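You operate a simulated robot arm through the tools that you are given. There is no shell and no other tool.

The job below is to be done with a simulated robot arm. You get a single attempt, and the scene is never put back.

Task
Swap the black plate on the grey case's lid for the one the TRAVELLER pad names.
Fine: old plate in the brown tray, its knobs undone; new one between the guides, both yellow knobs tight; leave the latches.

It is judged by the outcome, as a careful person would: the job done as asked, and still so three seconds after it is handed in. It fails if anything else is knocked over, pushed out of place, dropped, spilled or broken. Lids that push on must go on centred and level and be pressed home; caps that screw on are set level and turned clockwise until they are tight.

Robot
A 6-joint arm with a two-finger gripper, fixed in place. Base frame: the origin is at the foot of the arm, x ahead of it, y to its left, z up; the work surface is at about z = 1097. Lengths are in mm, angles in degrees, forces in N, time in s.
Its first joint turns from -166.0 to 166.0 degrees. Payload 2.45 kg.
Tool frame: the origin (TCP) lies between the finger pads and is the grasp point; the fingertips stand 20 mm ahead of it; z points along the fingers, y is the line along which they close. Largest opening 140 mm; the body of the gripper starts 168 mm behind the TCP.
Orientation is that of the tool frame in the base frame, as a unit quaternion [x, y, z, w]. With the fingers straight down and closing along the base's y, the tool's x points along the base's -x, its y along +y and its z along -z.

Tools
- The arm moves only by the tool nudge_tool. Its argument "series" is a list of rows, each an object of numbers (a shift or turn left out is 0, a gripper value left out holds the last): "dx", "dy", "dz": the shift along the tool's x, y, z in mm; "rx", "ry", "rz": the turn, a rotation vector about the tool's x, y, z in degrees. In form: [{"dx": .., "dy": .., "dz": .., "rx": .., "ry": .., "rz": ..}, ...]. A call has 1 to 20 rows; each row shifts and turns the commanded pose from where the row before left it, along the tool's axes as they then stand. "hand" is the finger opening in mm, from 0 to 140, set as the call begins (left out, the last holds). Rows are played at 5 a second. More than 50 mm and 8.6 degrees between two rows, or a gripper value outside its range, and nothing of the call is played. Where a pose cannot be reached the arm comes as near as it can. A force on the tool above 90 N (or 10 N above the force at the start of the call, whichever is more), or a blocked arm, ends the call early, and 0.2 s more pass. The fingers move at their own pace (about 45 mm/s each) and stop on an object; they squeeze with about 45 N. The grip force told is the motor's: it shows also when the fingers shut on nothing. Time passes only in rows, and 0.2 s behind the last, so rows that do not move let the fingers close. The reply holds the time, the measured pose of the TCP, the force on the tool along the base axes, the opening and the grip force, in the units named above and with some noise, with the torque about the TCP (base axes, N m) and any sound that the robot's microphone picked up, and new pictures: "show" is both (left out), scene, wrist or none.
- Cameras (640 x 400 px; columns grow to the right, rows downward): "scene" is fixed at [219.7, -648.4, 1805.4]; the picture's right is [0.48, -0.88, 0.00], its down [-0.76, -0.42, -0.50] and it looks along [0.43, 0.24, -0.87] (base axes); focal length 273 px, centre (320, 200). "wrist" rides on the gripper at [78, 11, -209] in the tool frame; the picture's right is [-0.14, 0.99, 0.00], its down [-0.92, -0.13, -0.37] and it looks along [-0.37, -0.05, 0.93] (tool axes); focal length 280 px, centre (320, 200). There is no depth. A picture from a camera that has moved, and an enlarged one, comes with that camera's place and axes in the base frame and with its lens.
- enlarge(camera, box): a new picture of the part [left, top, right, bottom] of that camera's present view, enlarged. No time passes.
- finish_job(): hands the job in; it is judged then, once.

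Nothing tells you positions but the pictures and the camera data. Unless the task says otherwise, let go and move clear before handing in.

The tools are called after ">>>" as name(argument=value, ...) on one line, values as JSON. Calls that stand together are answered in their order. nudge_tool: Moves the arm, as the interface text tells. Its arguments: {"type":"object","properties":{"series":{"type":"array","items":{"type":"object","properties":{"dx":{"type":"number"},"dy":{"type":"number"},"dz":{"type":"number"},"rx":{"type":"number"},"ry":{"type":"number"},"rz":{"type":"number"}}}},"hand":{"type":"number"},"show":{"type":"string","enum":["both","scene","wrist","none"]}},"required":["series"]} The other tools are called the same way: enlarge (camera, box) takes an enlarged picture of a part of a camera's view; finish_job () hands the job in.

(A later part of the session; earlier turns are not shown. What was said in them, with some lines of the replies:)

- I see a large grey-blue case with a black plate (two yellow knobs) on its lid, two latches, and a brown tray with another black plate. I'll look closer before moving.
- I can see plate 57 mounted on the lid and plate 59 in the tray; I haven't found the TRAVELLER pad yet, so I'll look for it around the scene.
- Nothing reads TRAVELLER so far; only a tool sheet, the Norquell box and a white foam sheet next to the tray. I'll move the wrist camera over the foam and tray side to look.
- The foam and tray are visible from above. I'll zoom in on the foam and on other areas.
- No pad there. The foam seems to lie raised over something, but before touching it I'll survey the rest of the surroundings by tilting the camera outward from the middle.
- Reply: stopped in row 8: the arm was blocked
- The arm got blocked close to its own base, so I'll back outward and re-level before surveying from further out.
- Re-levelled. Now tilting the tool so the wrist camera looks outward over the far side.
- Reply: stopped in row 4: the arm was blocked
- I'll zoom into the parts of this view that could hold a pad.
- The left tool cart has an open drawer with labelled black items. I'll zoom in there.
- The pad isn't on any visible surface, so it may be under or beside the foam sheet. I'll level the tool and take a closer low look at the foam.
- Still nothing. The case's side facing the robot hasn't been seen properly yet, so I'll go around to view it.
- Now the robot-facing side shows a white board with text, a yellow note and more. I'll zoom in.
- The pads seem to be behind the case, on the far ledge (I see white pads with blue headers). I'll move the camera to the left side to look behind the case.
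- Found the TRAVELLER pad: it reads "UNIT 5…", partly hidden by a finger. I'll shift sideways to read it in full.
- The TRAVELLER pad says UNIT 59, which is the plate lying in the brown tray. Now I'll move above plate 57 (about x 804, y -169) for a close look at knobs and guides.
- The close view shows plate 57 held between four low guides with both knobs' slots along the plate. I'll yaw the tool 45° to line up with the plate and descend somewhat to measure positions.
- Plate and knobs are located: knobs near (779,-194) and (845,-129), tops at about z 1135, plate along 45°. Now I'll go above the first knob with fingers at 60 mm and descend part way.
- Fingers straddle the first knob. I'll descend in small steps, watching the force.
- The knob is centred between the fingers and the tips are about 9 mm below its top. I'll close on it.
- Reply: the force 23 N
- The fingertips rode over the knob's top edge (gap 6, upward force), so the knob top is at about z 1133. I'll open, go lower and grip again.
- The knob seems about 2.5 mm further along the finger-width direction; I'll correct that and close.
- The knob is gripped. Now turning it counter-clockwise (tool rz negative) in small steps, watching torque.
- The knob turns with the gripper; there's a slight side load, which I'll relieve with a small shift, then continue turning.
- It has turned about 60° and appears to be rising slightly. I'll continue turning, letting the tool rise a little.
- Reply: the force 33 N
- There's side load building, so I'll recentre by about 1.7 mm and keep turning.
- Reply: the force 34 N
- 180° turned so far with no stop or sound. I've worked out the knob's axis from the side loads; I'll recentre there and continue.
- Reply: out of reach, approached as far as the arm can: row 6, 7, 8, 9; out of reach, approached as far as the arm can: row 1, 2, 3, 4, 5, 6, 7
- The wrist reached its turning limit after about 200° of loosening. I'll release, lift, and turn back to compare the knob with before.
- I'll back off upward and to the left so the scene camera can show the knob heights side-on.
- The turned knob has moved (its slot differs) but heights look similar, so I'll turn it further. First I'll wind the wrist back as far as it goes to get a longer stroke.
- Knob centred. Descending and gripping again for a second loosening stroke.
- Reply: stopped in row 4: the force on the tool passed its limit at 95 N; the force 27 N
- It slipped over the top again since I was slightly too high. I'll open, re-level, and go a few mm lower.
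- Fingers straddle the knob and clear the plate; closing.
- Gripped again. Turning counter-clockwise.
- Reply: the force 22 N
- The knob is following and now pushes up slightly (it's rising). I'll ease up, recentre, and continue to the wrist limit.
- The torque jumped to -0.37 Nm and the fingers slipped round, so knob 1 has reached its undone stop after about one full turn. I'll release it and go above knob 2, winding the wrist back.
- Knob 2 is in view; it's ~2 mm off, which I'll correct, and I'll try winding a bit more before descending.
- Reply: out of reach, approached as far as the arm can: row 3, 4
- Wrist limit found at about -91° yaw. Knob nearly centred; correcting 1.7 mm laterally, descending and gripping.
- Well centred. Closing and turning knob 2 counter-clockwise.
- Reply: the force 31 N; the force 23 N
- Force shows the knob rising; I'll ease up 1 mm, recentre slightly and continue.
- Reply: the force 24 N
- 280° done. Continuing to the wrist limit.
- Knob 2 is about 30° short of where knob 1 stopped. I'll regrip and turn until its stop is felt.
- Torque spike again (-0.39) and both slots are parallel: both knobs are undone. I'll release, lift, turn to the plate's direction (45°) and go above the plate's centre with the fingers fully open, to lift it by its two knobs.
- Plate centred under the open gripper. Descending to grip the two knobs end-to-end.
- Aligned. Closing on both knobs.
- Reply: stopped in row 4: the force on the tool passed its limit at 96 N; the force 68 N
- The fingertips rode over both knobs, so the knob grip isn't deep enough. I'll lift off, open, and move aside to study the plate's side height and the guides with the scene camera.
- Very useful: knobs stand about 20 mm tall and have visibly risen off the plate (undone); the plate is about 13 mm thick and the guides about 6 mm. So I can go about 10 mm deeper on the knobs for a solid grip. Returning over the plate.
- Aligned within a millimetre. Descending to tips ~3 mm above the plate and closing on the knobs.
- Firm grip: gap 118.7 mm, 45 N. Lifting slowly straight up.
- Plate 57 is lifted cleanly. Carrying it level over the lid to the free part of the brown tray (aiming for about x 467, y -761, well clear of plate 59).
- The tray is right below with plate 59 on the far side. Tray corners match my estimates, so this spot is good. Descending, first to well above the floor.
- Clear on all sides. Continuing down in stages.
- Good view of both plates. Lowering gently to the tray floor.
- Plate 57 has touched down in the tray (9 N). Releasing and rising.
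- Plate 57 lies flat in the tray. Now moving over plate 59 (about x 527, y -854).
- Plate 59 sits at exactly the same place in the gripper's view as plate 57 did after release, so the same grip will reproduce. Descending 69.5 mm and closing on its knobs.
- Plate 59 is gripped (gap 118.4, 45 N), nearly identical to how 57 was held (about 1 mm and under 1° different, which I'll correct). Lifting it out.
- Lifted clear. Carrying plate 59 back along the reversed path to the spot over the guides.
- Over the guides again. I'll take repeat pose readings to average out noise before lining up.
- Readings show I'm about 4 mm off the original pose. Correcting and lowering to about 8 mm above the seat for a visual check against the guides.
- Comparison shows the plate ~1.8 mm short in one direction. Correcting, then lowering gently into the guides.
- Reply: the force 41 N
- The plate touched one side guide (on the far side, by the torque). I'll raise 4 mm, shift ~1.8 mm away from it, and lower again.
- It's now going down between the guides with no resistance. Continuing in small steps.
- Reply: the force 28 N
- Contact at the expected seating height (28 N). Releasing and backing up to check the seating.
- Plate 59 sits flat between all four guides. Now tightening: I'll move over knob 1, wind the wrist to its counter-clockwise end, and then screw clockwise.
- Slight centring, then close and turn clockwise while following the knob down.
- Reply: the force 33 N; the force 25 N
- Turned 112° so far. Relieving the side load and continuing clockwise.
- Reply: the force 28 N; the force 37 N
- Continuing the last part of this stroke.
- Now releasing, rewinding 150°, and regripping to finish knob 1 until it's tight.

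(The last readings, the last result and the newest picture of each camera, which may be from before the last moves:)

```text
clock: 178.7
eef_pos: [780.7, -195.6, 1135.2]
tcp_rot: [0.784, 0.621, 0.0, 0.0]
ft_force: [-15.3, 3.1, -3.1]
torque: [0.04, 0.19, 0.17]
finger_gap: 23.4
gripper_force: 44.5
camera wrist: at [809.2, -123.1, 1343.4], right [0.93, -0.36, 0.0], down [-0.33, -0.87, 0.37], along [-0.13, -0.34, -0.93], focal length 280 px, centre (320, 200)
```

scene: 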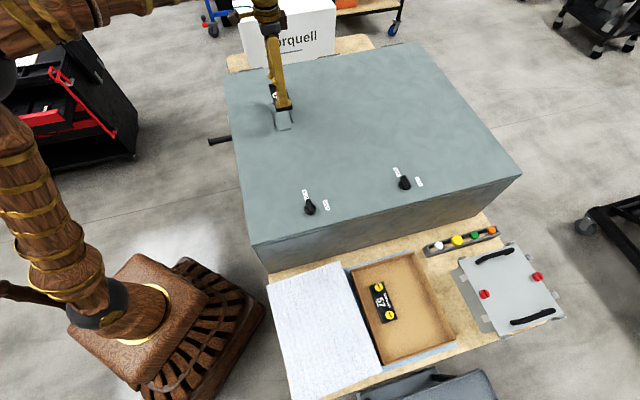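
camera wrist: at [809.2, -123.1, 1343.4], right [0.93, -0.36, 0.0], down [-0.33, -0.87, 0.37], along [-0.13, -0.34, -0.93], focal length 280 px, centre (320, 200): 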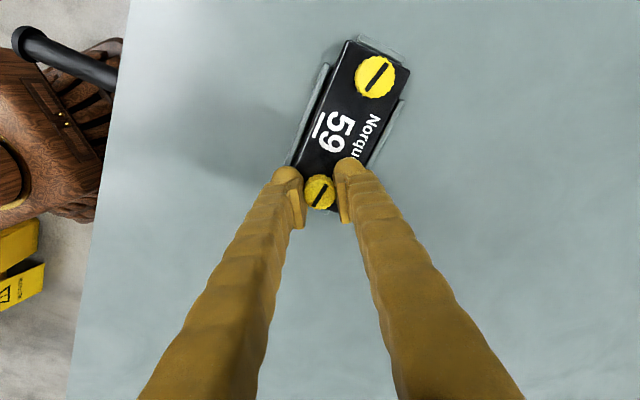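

Torque is rising (0.17). Continuing until it's tight.

>>> nudge_tool(series=[{"dx": -0.3, "dy": -0.3}, {"rz": 6}, {"rz": 6}, {"rz": 6}, {}], show="none")

>>> nudge_tool(series=[{"rz": 6}, {"rz": 6}, {"rz": 6}, {}], show="none")

>>> nudge_tool(series=[{"rz": 6}, {"rz": 6}, {"rz": 6}, {}], show="wrist")

>>> enlarge(camera="wrist", box=[220, 100, 460, 250])

```text
clock: 179.9
eef_pos: [780.0, -196.2, 1133.6]
tcp_rot: [0.871, 0.491, 0.0, 0.0]
ft_force: [-10.9, 1.0, -2.1]
torque: [0.01, 0.11, 0.34]
finger_gap: 22.9
gripper_force: 45.0
```

```text
clock: 180.9
eef_pos: [779.1, -196.7, 1135.0]
tcp_rot: [0.937, 0.349, 0.0, 0.0]
ft_force: [-13.3, 10.2, 0.1]
torque: [0.18, 0.07, 0.21]
finger_gap: 23.8
gripper_force: 45.0
```

```text
clock: 181.9
eef_pos: [779.6, -195.6, 1134.8]
tcp_rot: [0.98, 0.199, 0.001, -0.001]
ft_force: [-10.5, 15.5, 0.6]
torque: [0.13, 0.06, 0.11]
finger_gap: 23.4
gripper_force: 44.3
camera wrist: at [856.6, -176.8, 1343.6], right [0.26, -0.97, 0.0], down [-0.9, -0.24, 0.37], along [-0.35, -0.1, -0.93], focal length 280 px, centre (320, 200)
```

wrist: 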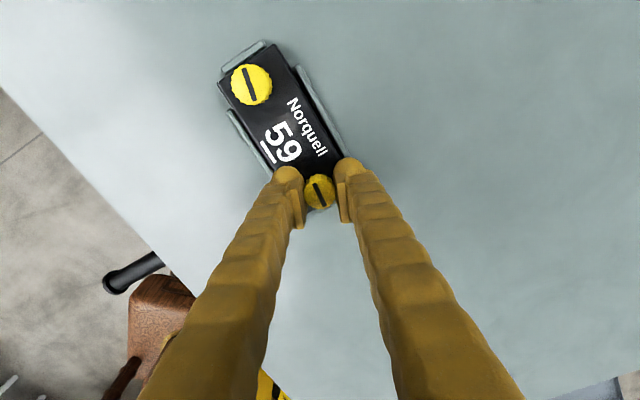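

```text
2.67 times, centred on (340, 175) of wrist
camera zoom: at [856.6, -176.8, 1343.6], right [0.26, -0.97, 0.0], down [-0.9, -0.24, 0.37], along [-0.35, -0.1, -0.93], focal length 748 px, centre (267, 267)
```

zoom: 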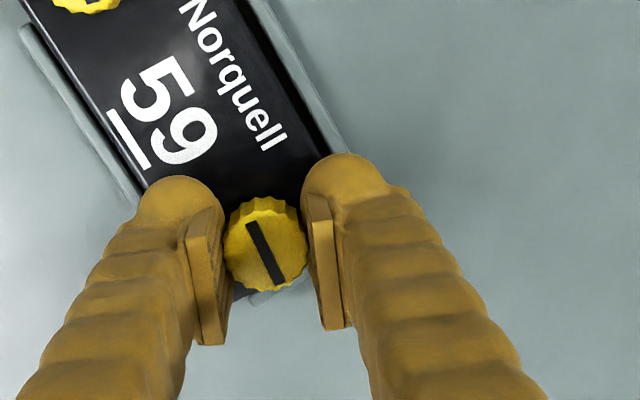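

The slot is now at ~40°, close to where plate 57's tight knobs were (37°), and the fingers have begun slipping. I'll regrip once more and apply a final tightening to be sure.

>>> nudge_tool(hand=45, series=[{}, {}, {}, {"rz": -8}, {"rz": -8}, {"rz": -8}, {"rz": -8}, {"rz": -8}, {"rz": -8}, {"rz": -8}, {"rz": -8}, {"rz": -8}, {"rz": -8}, {}], show="wrist")

>>> enlarge(camera="wrist", box=[240, 120, 400, 220])

```text
clock: 184.9
eef_pos: [779.5, -196.4, 1135.0]
tcp_rot: [0.623, 0.782, 0.001, 0.001]
ft_force: [-0.1, -0.6, 0.0]
torque: [-0.03, 0.05, 0.0]
finger_gap: 44.9
gripper_force: 0.2
camera wrist: at [773.6, -118.7, 1343.6], right [1.0, 0.09, 0.0], down [0.08, -0.93, 0.37], along [0.03, -0.37, -0.93], focal length 280 px, centre (320, 200)
```

wrist: 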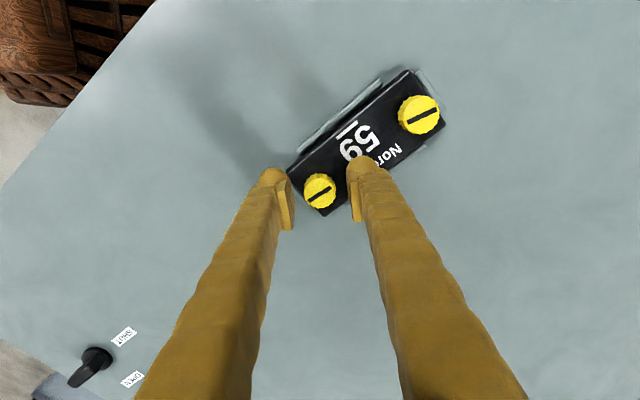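

```text
4.00 times, centred on (320, 170) of wrist
camera zoom: at [773.6, -118.7, 1343.6], right [1.0, 0.09, 0.0], down [0.08, -0.93, 0.37], along [0.03, -0.37, -0.93], focal length 1122 px, centre (320, 320)
```

zoom: 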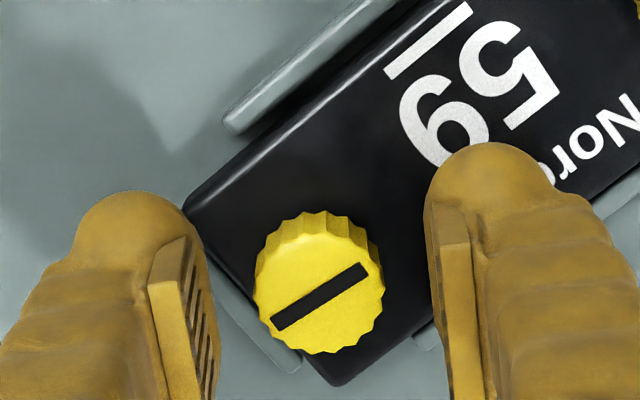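

>>> nudge_tool(hand=0, series=[{}, {}, {}], show="none")

>>> nudge_tool(series=[{"rz": 4}, {"rz": 4}, {"rz": 4}, {}], show="none")

>>> nudge_tool(series=[{"rz": 4}, {"rz": 4}, {"rz": 4}, {}], show="none")

>>> nudge_tool(series=[{"rz": 4}, {"rz": 4}, {"rz": 4}, {}], show="wrist")

>>> enlarge(camera="wrist", box=[240, 120, 400, 220])

```text
clock: 185.7
eef_pos: [781.1, -195.8, 1134.2]
tcp_rot: [0.624, 0.782, 0.0, 0.0]
ft_force: [-1.7, -1.5, -0.1]
torque: [-0.03, 0.03, 0.0]
finger_gap: 23.8
gripper_force: 37.7
```

```text
clock: 186.7
eef_pos: [780.1, -197.3, 1134.7]
tcp_rot: [0.703, 0.712, -0.001, 0.001]
ft_force: [-6.4, -1.2, -0.7]
torque: [-0.05, 0.16, 0.25]
finger_gap: 23.9
gripper_force: 44.9
```

```text
clock: 187.7
eef_pos: [780.4, -196.3, 1134.9]
tcp_rot: [0.773, 0.634, 0.001, 0.001]
ft_force: [-11.2, -1.7, 1.6]
torque: [-0.03, 0.11, 0.21]
finger_gap: 23.0
gripper_force: 45.4
```

```text
clock: 188.7
eef_pos: [779.6, -196.8, 1134.3]
tcp_rot: [0.834, 0.552, -0.001, 0.0]
ft_force: [-15.1, 2.4, 1.5]
torque: [0.08, 0.14, 0.17]
finger_gap: 23.6
gripper_force: 44.6
camera wrist: at [820.9, -130.0, 1343.5], right [0.86, -0.52, 0.0], down [-0.48, -0.8, 0.37], along [-0.19, -0.32, -0.93], focal length 280 px, centre (320, 200)
```

wrist: 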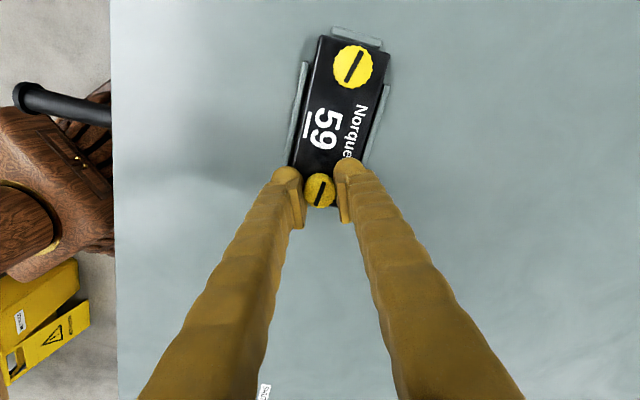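

```text
4.00 times, centred on (320, 170) of wrist
camera zoom: at [820.9, -130.0, 1343.5], right [0.86, -0.52, 0.0], down [-0.48, -0.8, 0.37], along [-0.19, -0.32, -0.93], focal length 1122 px, centre (320, 320)
```

zoom: 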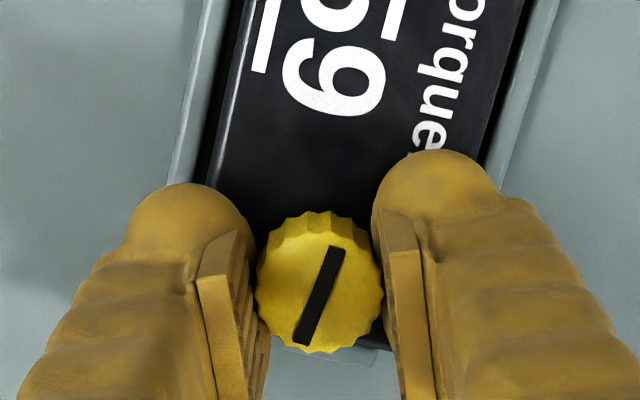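

Torque holds and the slot stays at 37°: knob 1 is tight. Moving over to knob 2 and rewinding the wrist.

>>> nudge_tool(hand=60, series=[{}, {}, {}, {"dz": -20}, {"dz": -15}, {"dx": 43.1, "dy": 17.5}, {"dx": 43.1, "dy": 17.5}, {"rz": -8}, {"rz": -8}, {"rz": -8}, {"rz": -8}, {"rz": -8}, {"rz": -8}, {"rz": -8}, {"rz": -8}, {"rz": -8}, {"rz": -8}, {"rz": -8}, {"rz": -8}, {"rz": -8}], show="none")

>>> nudge_tool(series=[{"rz": -8}, {"rz": -8}, {"rz": -8}, {"rz": -8}, {"rz": -8}, {"rz": -8}, {"rz": -8}, {"rz": -8}, {"rz": -8}, {"rz": -8}, {"rz": -8}, {"rz": -8}, {"rz": -8}, {"rz": -8}, {"rz": -8}, {"rz": -8}, {"rz": -8}, {"rz": -8}, {"rz": -8}, {}], show="wrist")

>>> enlarge(camera="wrist", box=[240, 120, 400, 220])

```text
clock: 192.9
eef_pos: [846.7, -131.0, 1169.5]
tcp_rot: [0.079, 0.997, 0.0, 0.002]
ft_force: [-0.4, 0.1, 0.5]
torque: [0.0, 0.0, 0.01]
finger_gap: 60.1
gripper_force: 0.1
```

```text
clock: 197.1
eef_pos: [846.3, -131.6, 1169.6]
tcp_rot: [0.948, -0.317, 0.001, 0.0]
ft_force: [0.4, 0.3, -0.1]
torque: [-0.04, -0.02, -0.01]
finger_gap: 60.2
gripper_force: 0.2
camera wrist: at [901.9, -187.5, 1379.1], right [-0.71, -0.71, 0.0], down [-0.66, 0.66, 0.37], along [-0.26, 0.26, -0.93], focal length 280 px, centre (320, 200)
```

wrist: 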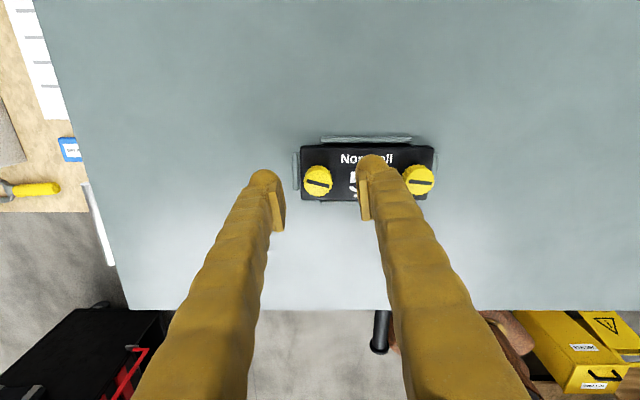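

```text
4.00 times, centred on (320, 170) of wrist
camera zoom: at [901.9, -187.5, 1379.1], right [-0.71, -0.71, 0.0], down [-0.66, 0.66, 0.37], along [-0.26, 0.26, -0.93], focal length 1122 px, centre (320, 320)
```

zoom: 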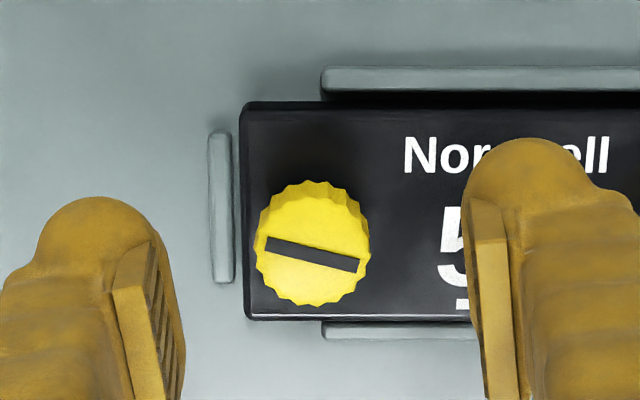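

>>> nudge_tool(series=[{"dx": -1.6, "dy": -1.6}, {"rz": -8}, {"dz": 15}, {"dz": 15.5}, {}], show="none")

>>> nudge_tool(hand=34, series=[{}, {}, {}], show="wrist")

>>> enlarge(camera="wrist", box=[240, 120, 400, 220])

```text
clock: 198.3
eef_pos: [845.2, -130.1, 1140.1]
tcp_rot: [0.968, -0.251, 0.001, 0.0]
ft_force: [0.2, -0.5, -0.2]
torque: [0.0, 0.01, 0.01]
finger_gap: 59.8
gripper_force: 0.1
```

```text
clock: 199.1
eef_pos: [845.1, -129.0, 1139.2]
tcp_rot: [0.968, -0.251, 0.001, 0.0]
ft_force: [-0.5, -0.6, 1.0]
torque: [0.0, 0.01, -0.02]
finger_gap: 34.1
gripper_force: 0.1
camera wrist: at [908.3, -177.5, 1348.3], right [-0.6, -0.8, 0.0], down [-0.74, 0.56, 0.37], along [-0.29, 0.22, -0.93], focal length 280 px, centre (320, 200)
```

wrist: 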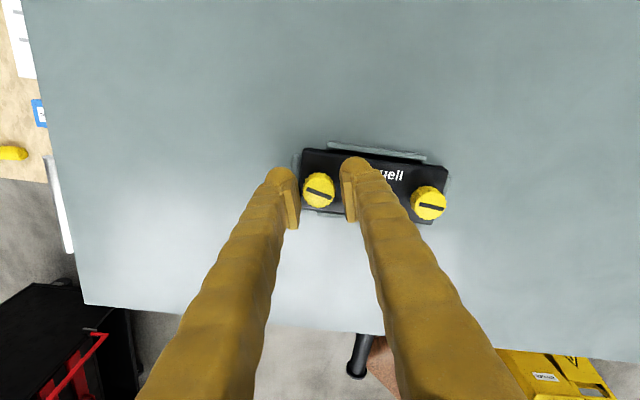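

```text
4.00 times, centred on (320, 170) of wrist
camera zoom: at [908.3, -177.5, 1348.3], right [-0.6, -0.8, 0.0], down [-0.74, 0.56, 0.37], along [-0.29, 0.22, -0.93], focal length 1122 px, centre (320, 320)
```

zoom: 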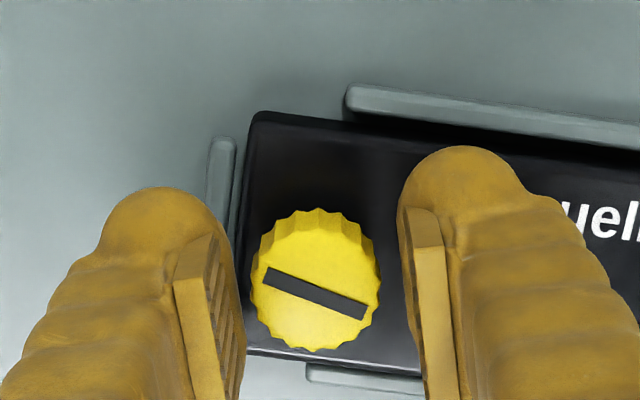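

Closing on knob 2 and turning clockwise.

>>> nudge_tool(series=[{"dy": -0.9, "dz": 0.5}, {}], show="none")

>>> nudge_tool(hand=0, series=[{}, {}, {}], show="none")

>>> nudge_tool(series=[{"rz": 7, "dz": 0.1}, {"rz": 7, "dz": 0.1}, {"rz": 7, "dz": 0.1}, {"rz": 7, "dz": 0.1}, {"rz": 7, "dz": 0.1}, {"rz": 7, "dz": 0.1}, {"rz": 7, "dz": 0.1}, {"rz": 7, "dz": 0.1}, {}], show="none")

```text
clock: 199.7
eef_pos: [845.9, -127.5, 1139.2]
tcp_rot: [0.968, -0.252, 0.001, 0.001]
ft_force: [-0.5, -0.1, 0.8]
torque: [0.0, 0.02, 0.0]
finger_gap: 33.9
gripper_force: 0.0
```

```text
clock: 200.5
eef_pos: [846.1, -128.3, 1139.0]
tcp_rot: [0.968, -0.252, 0.0, 0.0]
ft_force: [-5.8, -8.3, 0.4]
torque: [-0.06, 0.06, 0.03]
finger_gap: 23.1
gripper_force: 45.0
```

```text
clock: 202.5
eef_pos: [846.1, -127.7, 1139.1]
tcp_rot: [0.736, -0.677, 0.0, -0.001]
ft_force: [-5.0, 1.3, 6.0]
torque: [-0.11, 0.03, -0.03]
finger_gap: 23.0
gripper_force: 45.7
```

>>> nudge_tool(series=[{"rz": 7, "dz": 0.08}, {"rz": 7, "dz": 0.08}, {"rz": 7, "dz": 0.08}, {"rz": 7, "dz": 0.08}, {"rz": 7, "dz": 0.08}, {"rz": 7, "dz": 0.08}, {"rz": 7, "dz": 0.08}, {"rz": 7, "dz": 0.08}, {}], show="none")

>>> nudge_tool(series=[{"rz": 7, "dz": 0.08}, {"rz": 7, "dz": 0.08}, {"rz": 7, "dz": 0.08}, {"rz": 7, "dz": 0.08}, {"rz": 7, "dz": 0.08}, {"rz": 7, "dz": 0.08}, {"rz": 7, "dz": 0.08}, {"rz": 7, "dz": 0.08}, {}], show="none")

>>> nudge_tool(series=[{"rz": 7, "dz": 0.1}, {"rz": 7, "dz": 0.1}, {"rz": 7, "dz": 0.1}, {"rz": 7, "dz": 0.1}, {"rz": 7, "dz": 0.1}, {"rz": 7, "dz": 0.1}, {"rz": 7, "dz": 0.1}, {"rz": 7, "dz": 0.1}, {}], show="wrist")

```text
clock: 204.5
eef_pos: [846.3, -128.0, 1136.3]
tcp_rot: [-0.332, 0.943, -0.001, 0.001]
ft_force: [28.2, -5.5, 14.5]
torque: [-0.24, -0.3, 0.0]
finger_gap: 23.7
gripper_force: 45.0
```

```text
clock: 206.5
eef_pos: [845.9, -128.7, 1136.6]
tcp_rot: [0.15, 0.989, -0.001, 0.0]
ft_force: [16.0, -20.2, 6.6]
torque: [-0.32, -0.39, 0.01]
finger_gap: 23.7
gripper_force: 45.5
```

```text
clock: 208.5
eef_pos: [846.9, -128.9, 1135.9]
tcp_rot: [0.596, 0.803, 0.0, 0.001]
ft_force: [-5.4, -24.2, 9.2]
torque: [-0.43, -0.01, -0.07]
finger_gap: 23.7
gripper_force: 44.7
camera wrist: at [834.4, -51.3, 1344.2], right [0.99, 0.15, 0.0], down [0.14, -0.92, 0.37], along [0.06, -0.36, -0.93], focal length 280 px, centre (320, 200)
```

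wrist: 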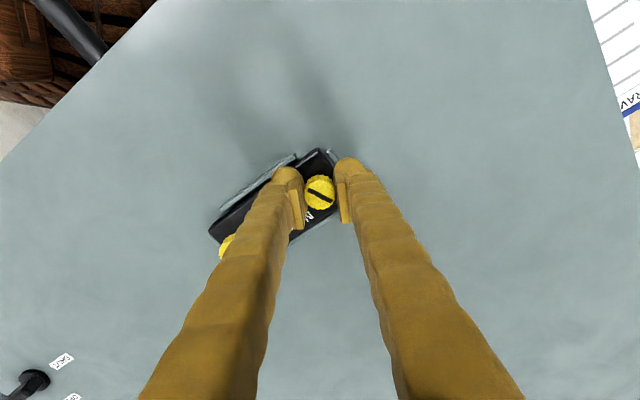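

Relieving side load and continuing.

>>> nudge_tool(series=[{"dx": -0.8, "dy": -0.3}, {"rz": 7, "dz": 0.1}, {"rz": 7, "dz": 0.1}, {"rz": 7, "dz": 0.1}, {"rz": 7, "dz": 0.1}, {"rz": 7, "dz": 0.1}, {"rz": 7, "dz": 0.1}, {"rz": 7, "dz": 0.1}, {}], show="none")

>>> nudge_tool(series=[{"rz": 7, "dz": 0.1}, {"rz": 7, "dz": 0.1}, {"rz": 7, "dz": 0.1}, {"rz": 7, "dz": 0.1}, {"rz": 7, "dz": 0.1}, {"rz": 7, "dz": 0.1}, {}], show="wrist")

>>> enlarge(camera="wrist", box=[220, 100, 460, 250])

```text
clock: 210.5
eef_pos: [847.1, -127.9, 1134.8]
tcp_rot: [0.875, 0.483, 0.0, 0.0]
ft_force: [9.2, -0.2, 11.1]
torque: [0.0, -0.19, 0.01]
finger_gap: 23.8
gripper_force: 45.3
```

```text
clock: 212.1
eef_pos: [846.5, -129.0, 1134.1]
tcp_rot: [0.991, 0.137, 0.001, 0.0]
ft_force: [18.7, -0.3, 11.4]
torque: [-0.01, -0.33, 0.0]
finger_gap: 23.6
gripper_force: 45.8
camera wrist: at [925.1, -118.8, 1343.2], right [0.14, -0.99, 0.0], down [-0.92, -0.13, 0.37], along [-0.36, -0.05, -0.93], focal length 280 px, centre (320, 200)
```

wrist: 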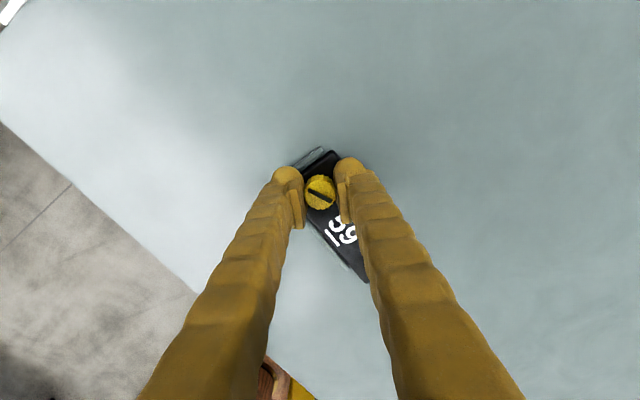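

```text
2.67 times, centred on (340, 175) of wrist
camera zoom: at [925.1, -118.8, 1343.2], right [0.14, -0.99, 0.0], down [-0.92, -0.13, 0.37], along [-0.36, -0.05, -0.93], focal length 748 px, centre (267, 267)
```

zoom: 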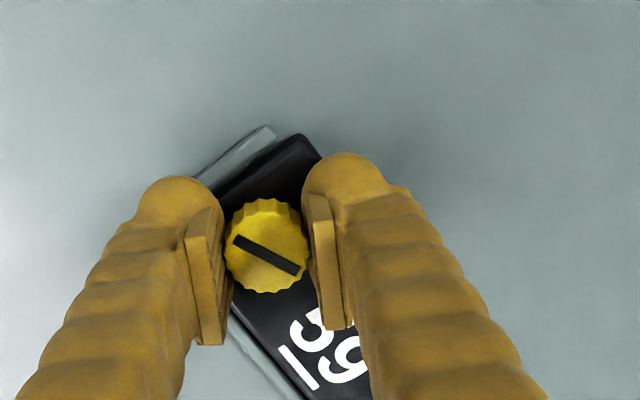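

About 320° done, ~37° to go. Regripping for the final tightening of knob 2.

>>> nudge_tool(hand=60, series=[{}, {}, {}, {"dz": -22}, {"rz": -8}, {"rz": -8}, {"rz": -8}, {"rz": -8}, {"rz": -8}, {"rz": -8}, {"rz": -8}, {"rz": -8}, {"rz": -8}, {"rz": -8}, {"rz": -8}, {"rz": -8}, {"rz": -8}, {"rz": -8}, {"rz": -8}, {}], show="wrist")

>>> enlarge(camera="wrist", box=[240, 120, 400, 220])

```text
clock: 216.3
eef_pos: [846.5, -129.5, 1155.2]
tcp_rot: [0.374, 0.927, 0.0, 0.001]
ft_force: [0.4, 0.1, -1.0]
torque: [-0.02, 0.02, -0.02]
finger_gap: 60.1
gripper_force: 0.0
camera wrist: at [798.3, -67.7, 1364.9], right [0.79, 0.62, 0.0], down [0.57, -0.73, 0.37], along [0.23, -0.29, -0.93], focal length 280 px, centre (320, 200)
```

wrist: 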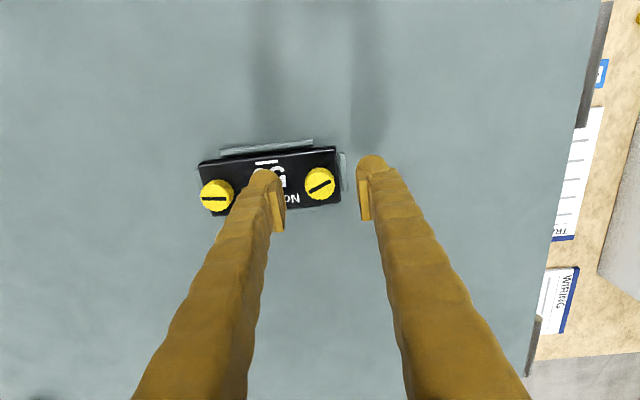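

```text
4.00 times, centred on (320, 170) of wrist
camera zoom: at [798.3, -67.7, 1364.9], right [0.79, 0.62, 0.0], down [0.57, -0.73, 0.37], along [0.23, -0.29, -0.93], focal length 1122 px, centre (320, 320)
```

zoom: 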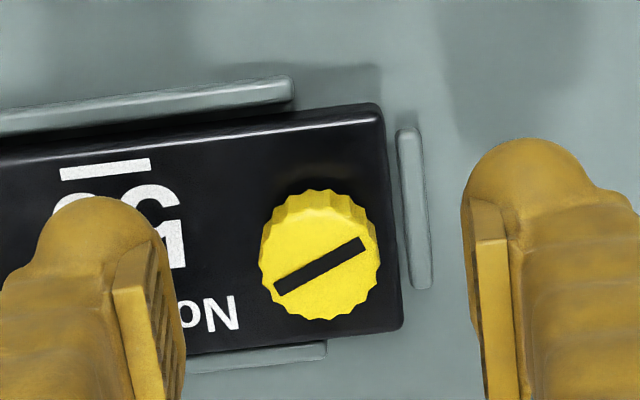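

>>> nudge_tool(series=[{"dx": -0.6, "dz": 11}, {"dz": 10.8}, {}], show="none")

>>> nudge_tool(hand=0, series=[{}, {}, {}, {}], show="none")

>>> nudge_tool(series=[{"rz": 6}, {"rz": 6}, {"rz": 6}, {"rz": 6}, {}], show="none")

>>> nudge_tool(series=[{"rz": 5}, {"rz": 5}, {"rz": 5}, {}], show="none")

>>> nudge_tool(series=[{"rz": 5}, {"rz": 5}, {"rz": 5}, {}], show="wrist")

>>> enlarge(camera="wrist", box=[240, 120, 400, 220])

```text
clock: 217.1
eef_pos: [847.0, -129.7, 1133.8]
tcp_rot: [0.375, 0.927, 0.0, 0.0]
ft_force: [-0.7, -0.8, 0.0]
torque: [0.04, -0.01, 0.01]
finger_gap: 60.1
gripper_force: 0.0
```

```text
clock: 218.1
eef_pos: [847.0, -129.9, 1133.9]
tcp_rot: [0.375, 0.927, 0.001, 0.0]
ft_force: [6.9, 6.5, -0.1]
torque: [0.09, -0.11, -0.01]
finger_gap: 23.8
gripper_force: 39.9
```

```text
clock: 219.3
eef_pos: [847.1, -130.4, 1134.3]
tcp_rot: [0.561, 0.828, 0.001, -0.001]
ft_force: [8.3, -8.2, -3.7]
torque: [-0.2, -0.13, -0.01]
finger_gap: 23.1
gripper_force: 45.1
```

```text
clock: 220.3
eef_pos: [846.0, -129.3, 1135.1]
tcp_rot: [0.664, 0.747, 0.001, 0.0]
ft_force: [0.5, 4.0, -5.7]
torque: [0.15, 0.0, 0.01]
finger_gap: 22.9
gripper_force: 45.5
```

```text
clock: 221.3
eef_pos: [846.8, -129.5, 1134.4]
tcp_rot: [0.756, 0.655, 0.001, 0.002]
ft_force: [2.9, 1.6, -0.8]
torque: [-0.04, -0.01, 0.28]
finger_gap: 23.1
gripper_force: 45.4
camera wrist: at [868.6, -54.3, 1343.4], right [0.96, -0.28, 0.0], down [-0.26, -0.89, 0.37], along [-0.1, -0.35, -0.93], focal length 280 px, centre (320, 200)
```

wrist: 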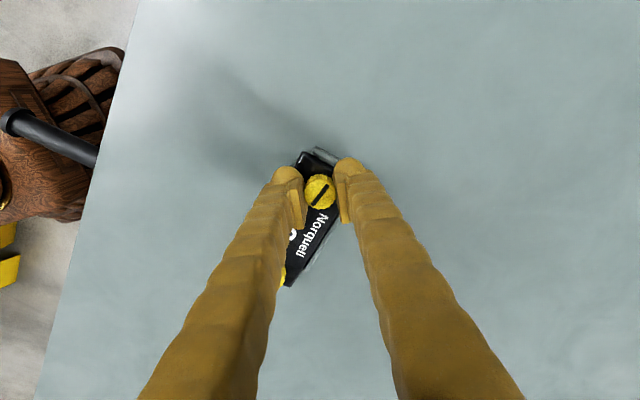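

```text
4.00 times, centred on (320, 170) of wrist
camera zoom: at [868.6, -54.3, 1343.4], right [0.96, -0.28, 0.0], down [-0.26, -0.89, 0.37], along [-0.1, -0.35, -0.93], focal length 1122 px, centre (320, 320)
```

zoom: 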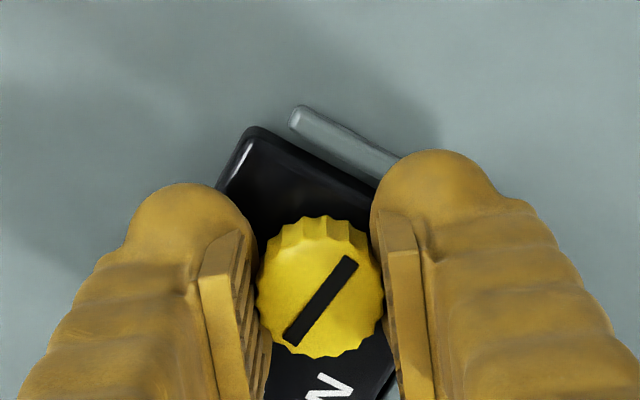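

Torque 0.28 and slot at ~35°: knob 2 is at its stop. A little more to confirm it's tight.

>>> nudge_tool(series=[{"rz": 5}, {"rz": 5}, {"rz": 5}, {}], show="none")

>>> nudge_tool(series=[{"rz": 5}, {"rz": 5}, {"rz": 5}, {}], show="wrist")

>>> enlarge(camera="wrist", box=[240, 120, 400, 220])

```text
clock: 222.3
eef_pos: [847.0, -129.7, 1133.0]
tcp_rot: [0.835, 0.55, 0.0, 0.0]
ft_force: [-6.2, 0.3, 1.4]
torque: [-0.04, 0.12, 0.09]
finger_gap: 23.4
gripper_force: 44.7
```

```text
clock: 223.3
eef_pos: [846.4, -129.0, 1134.7]
tcp_rot: [0.9, 0.437, 0.0, -0.001]
ft_force: [-8.8, 4.0, -0.9]
torque: [0.05, 0.03, 0.13]
finger_gap: 23.1
gripper_force: 45.2
camera wrist: at [903.9, -75.6, 1343.4], right [0.69, -0.72, 0.0], down [-0.67, -0.64, 0.37], along [-0.26, -0.26, -0.93], focal length 280 px, centre (320, 200)
```

wrist: 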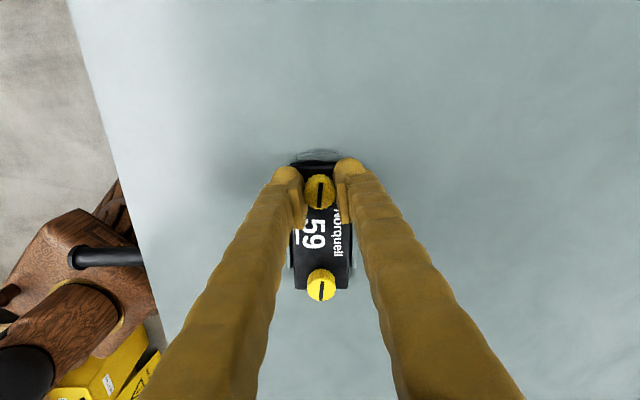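

```text
4.00 times, centred on (320, 170) of wrist
camera zoom: at [903.9, -75.6, 1343.4], right [0.69, -0.72, 0.0], down [-0.67, -0.64, 0.37], along [-0.26, -0.26, -0.93], focal length 1122 px, centre (320, 320)
```

zoom: 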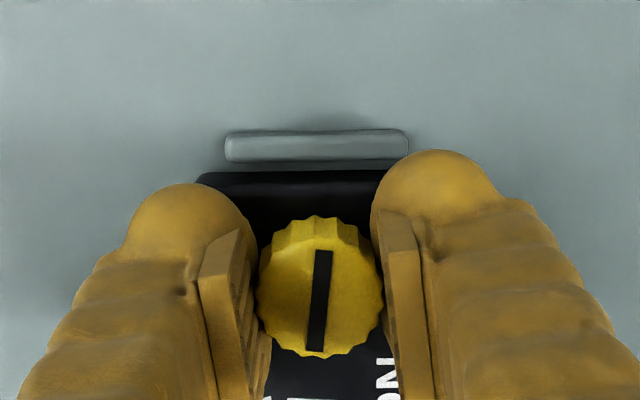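

Both slots are parallel at ~37°, same as plate 57's originally tight knobs. Releasing, backing away and checking everything from the scene camera.

>>> nudge_tool(hand=60, series=[{}, {}, {}, {"dz": -30}, {"dz": -40}, {"dz": -40}, {"dx": -20, "dy": -40}, {"dx": -20, "dy": -40}, {"dx": -20, "dy": -40}, {"dx": -20, "dy": -40}, {"dx": -20, "dy": -40}, {}], show="both")

>>> enlarge(camera="scene", box=[260, 95, 308, 132])

>>> enlarge(camera="scene", box=[340, 240, 460, 370])

```text
clock: 225.9
eef_pos: [627.7, -86.4, 1246.0]
tcp_rot: [0.899, 0.437, 0.001, 0.001]
ft_force: [0.4, -0.2, 0.1]
torque: [-0.02, 0.01, 0.0]
finger_gap: 60.0
gripper_force: 0.0
camera wrist: at [685.0, -32.1, 1454.2], right [0.69, -0.72, 0.0], down [-0.67, -0.65, 0.37], along [-0.26, -0.26, -0.93], focal length 280 px, centre (320, 200)
```

scene: 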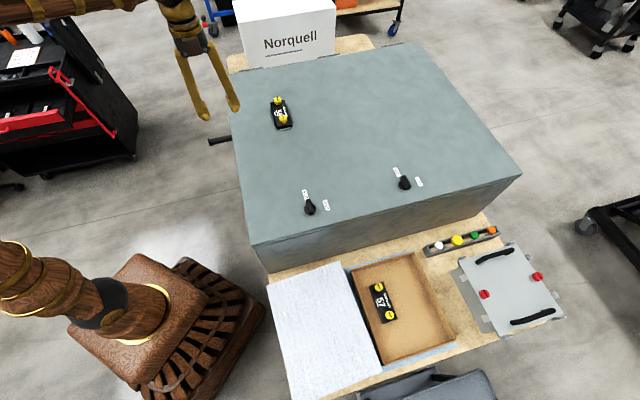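
wrist: 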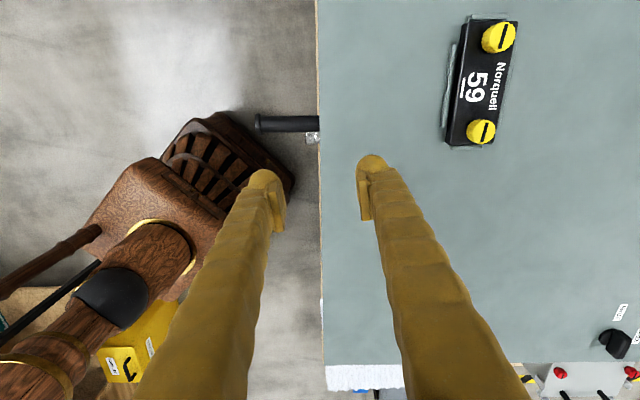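

```text
10.81 times, centred on (284, 114) of scene
camera zoom: at [219.7, -648.4, 1805.4], right [0.48, -0.88, 0.0], down [-0.76, -0.42, -0.5], along [0.43, 0.24, -0.87], focal length 2952 px, centre (709, 1135)
```

zoom: 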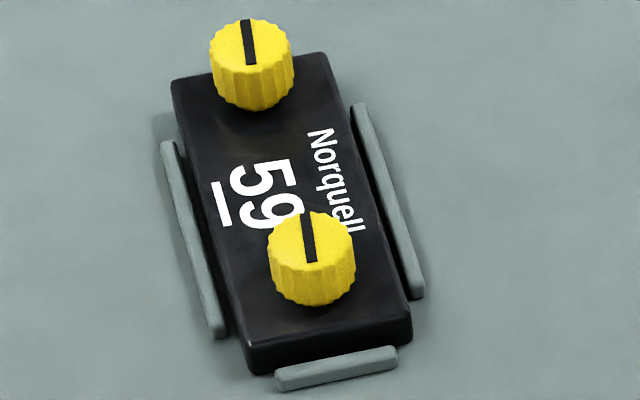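

```text
3.08 times, centred on (400, 305) of scene
camera zoom: at [219.7, -648.4, 1805.4], right [0.48, -0.88, 0.0], down [-0.76, -0.42, -0.5], along [0.43, 0.24, -0.87], focal length 840 px, centre (74, -123)
```

zoom: 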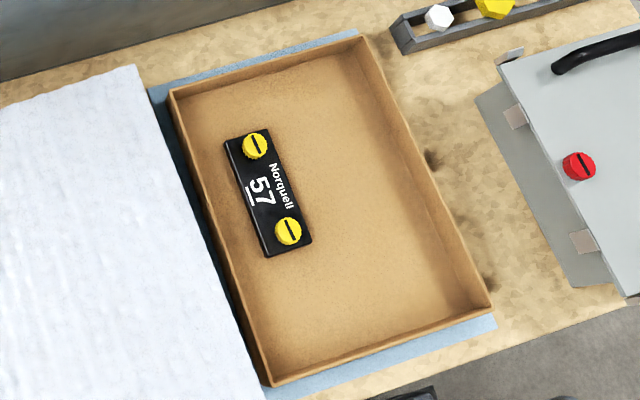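

Plate 59 is seated between the guides with both knobs down and tight. Plate 57 lies in the brown tray with its knobs undone, and the latches and everything else look untouched. The arm is clear, so I'm handing in.

>>> finish_job()

```text
The job is handed in.
```

I swapped the plate on the grey case's lid: the TRAVELLER pad reads UNIT 59, so plate 57 came off and plate 59 went on. I've handed the job in, but the result of the judging wasn't shown to me.

- **Plate 59:** it sits flat between the lid guides. I turned both yellow knobs clockwise until they stopped and the gripper started to slip. Their slots ended at the same angle as plate 57's knobs had when tight.
- **Plate 57:** it lies flat in the brown tray. Both knobs are undone, after about one full turn each to their stops.
- **Latches and surroundings:** I left the latches alone, and the last pictures show nothing else moved.

The work wasn't perfectly smooth. The fingers slipped over plate 57's knobs a few times, and twice the force limit stopped the arm at about 95 N. Plate 59 also touched a side guide on the first try, before I shifted it over. I saw no damage from any of this.
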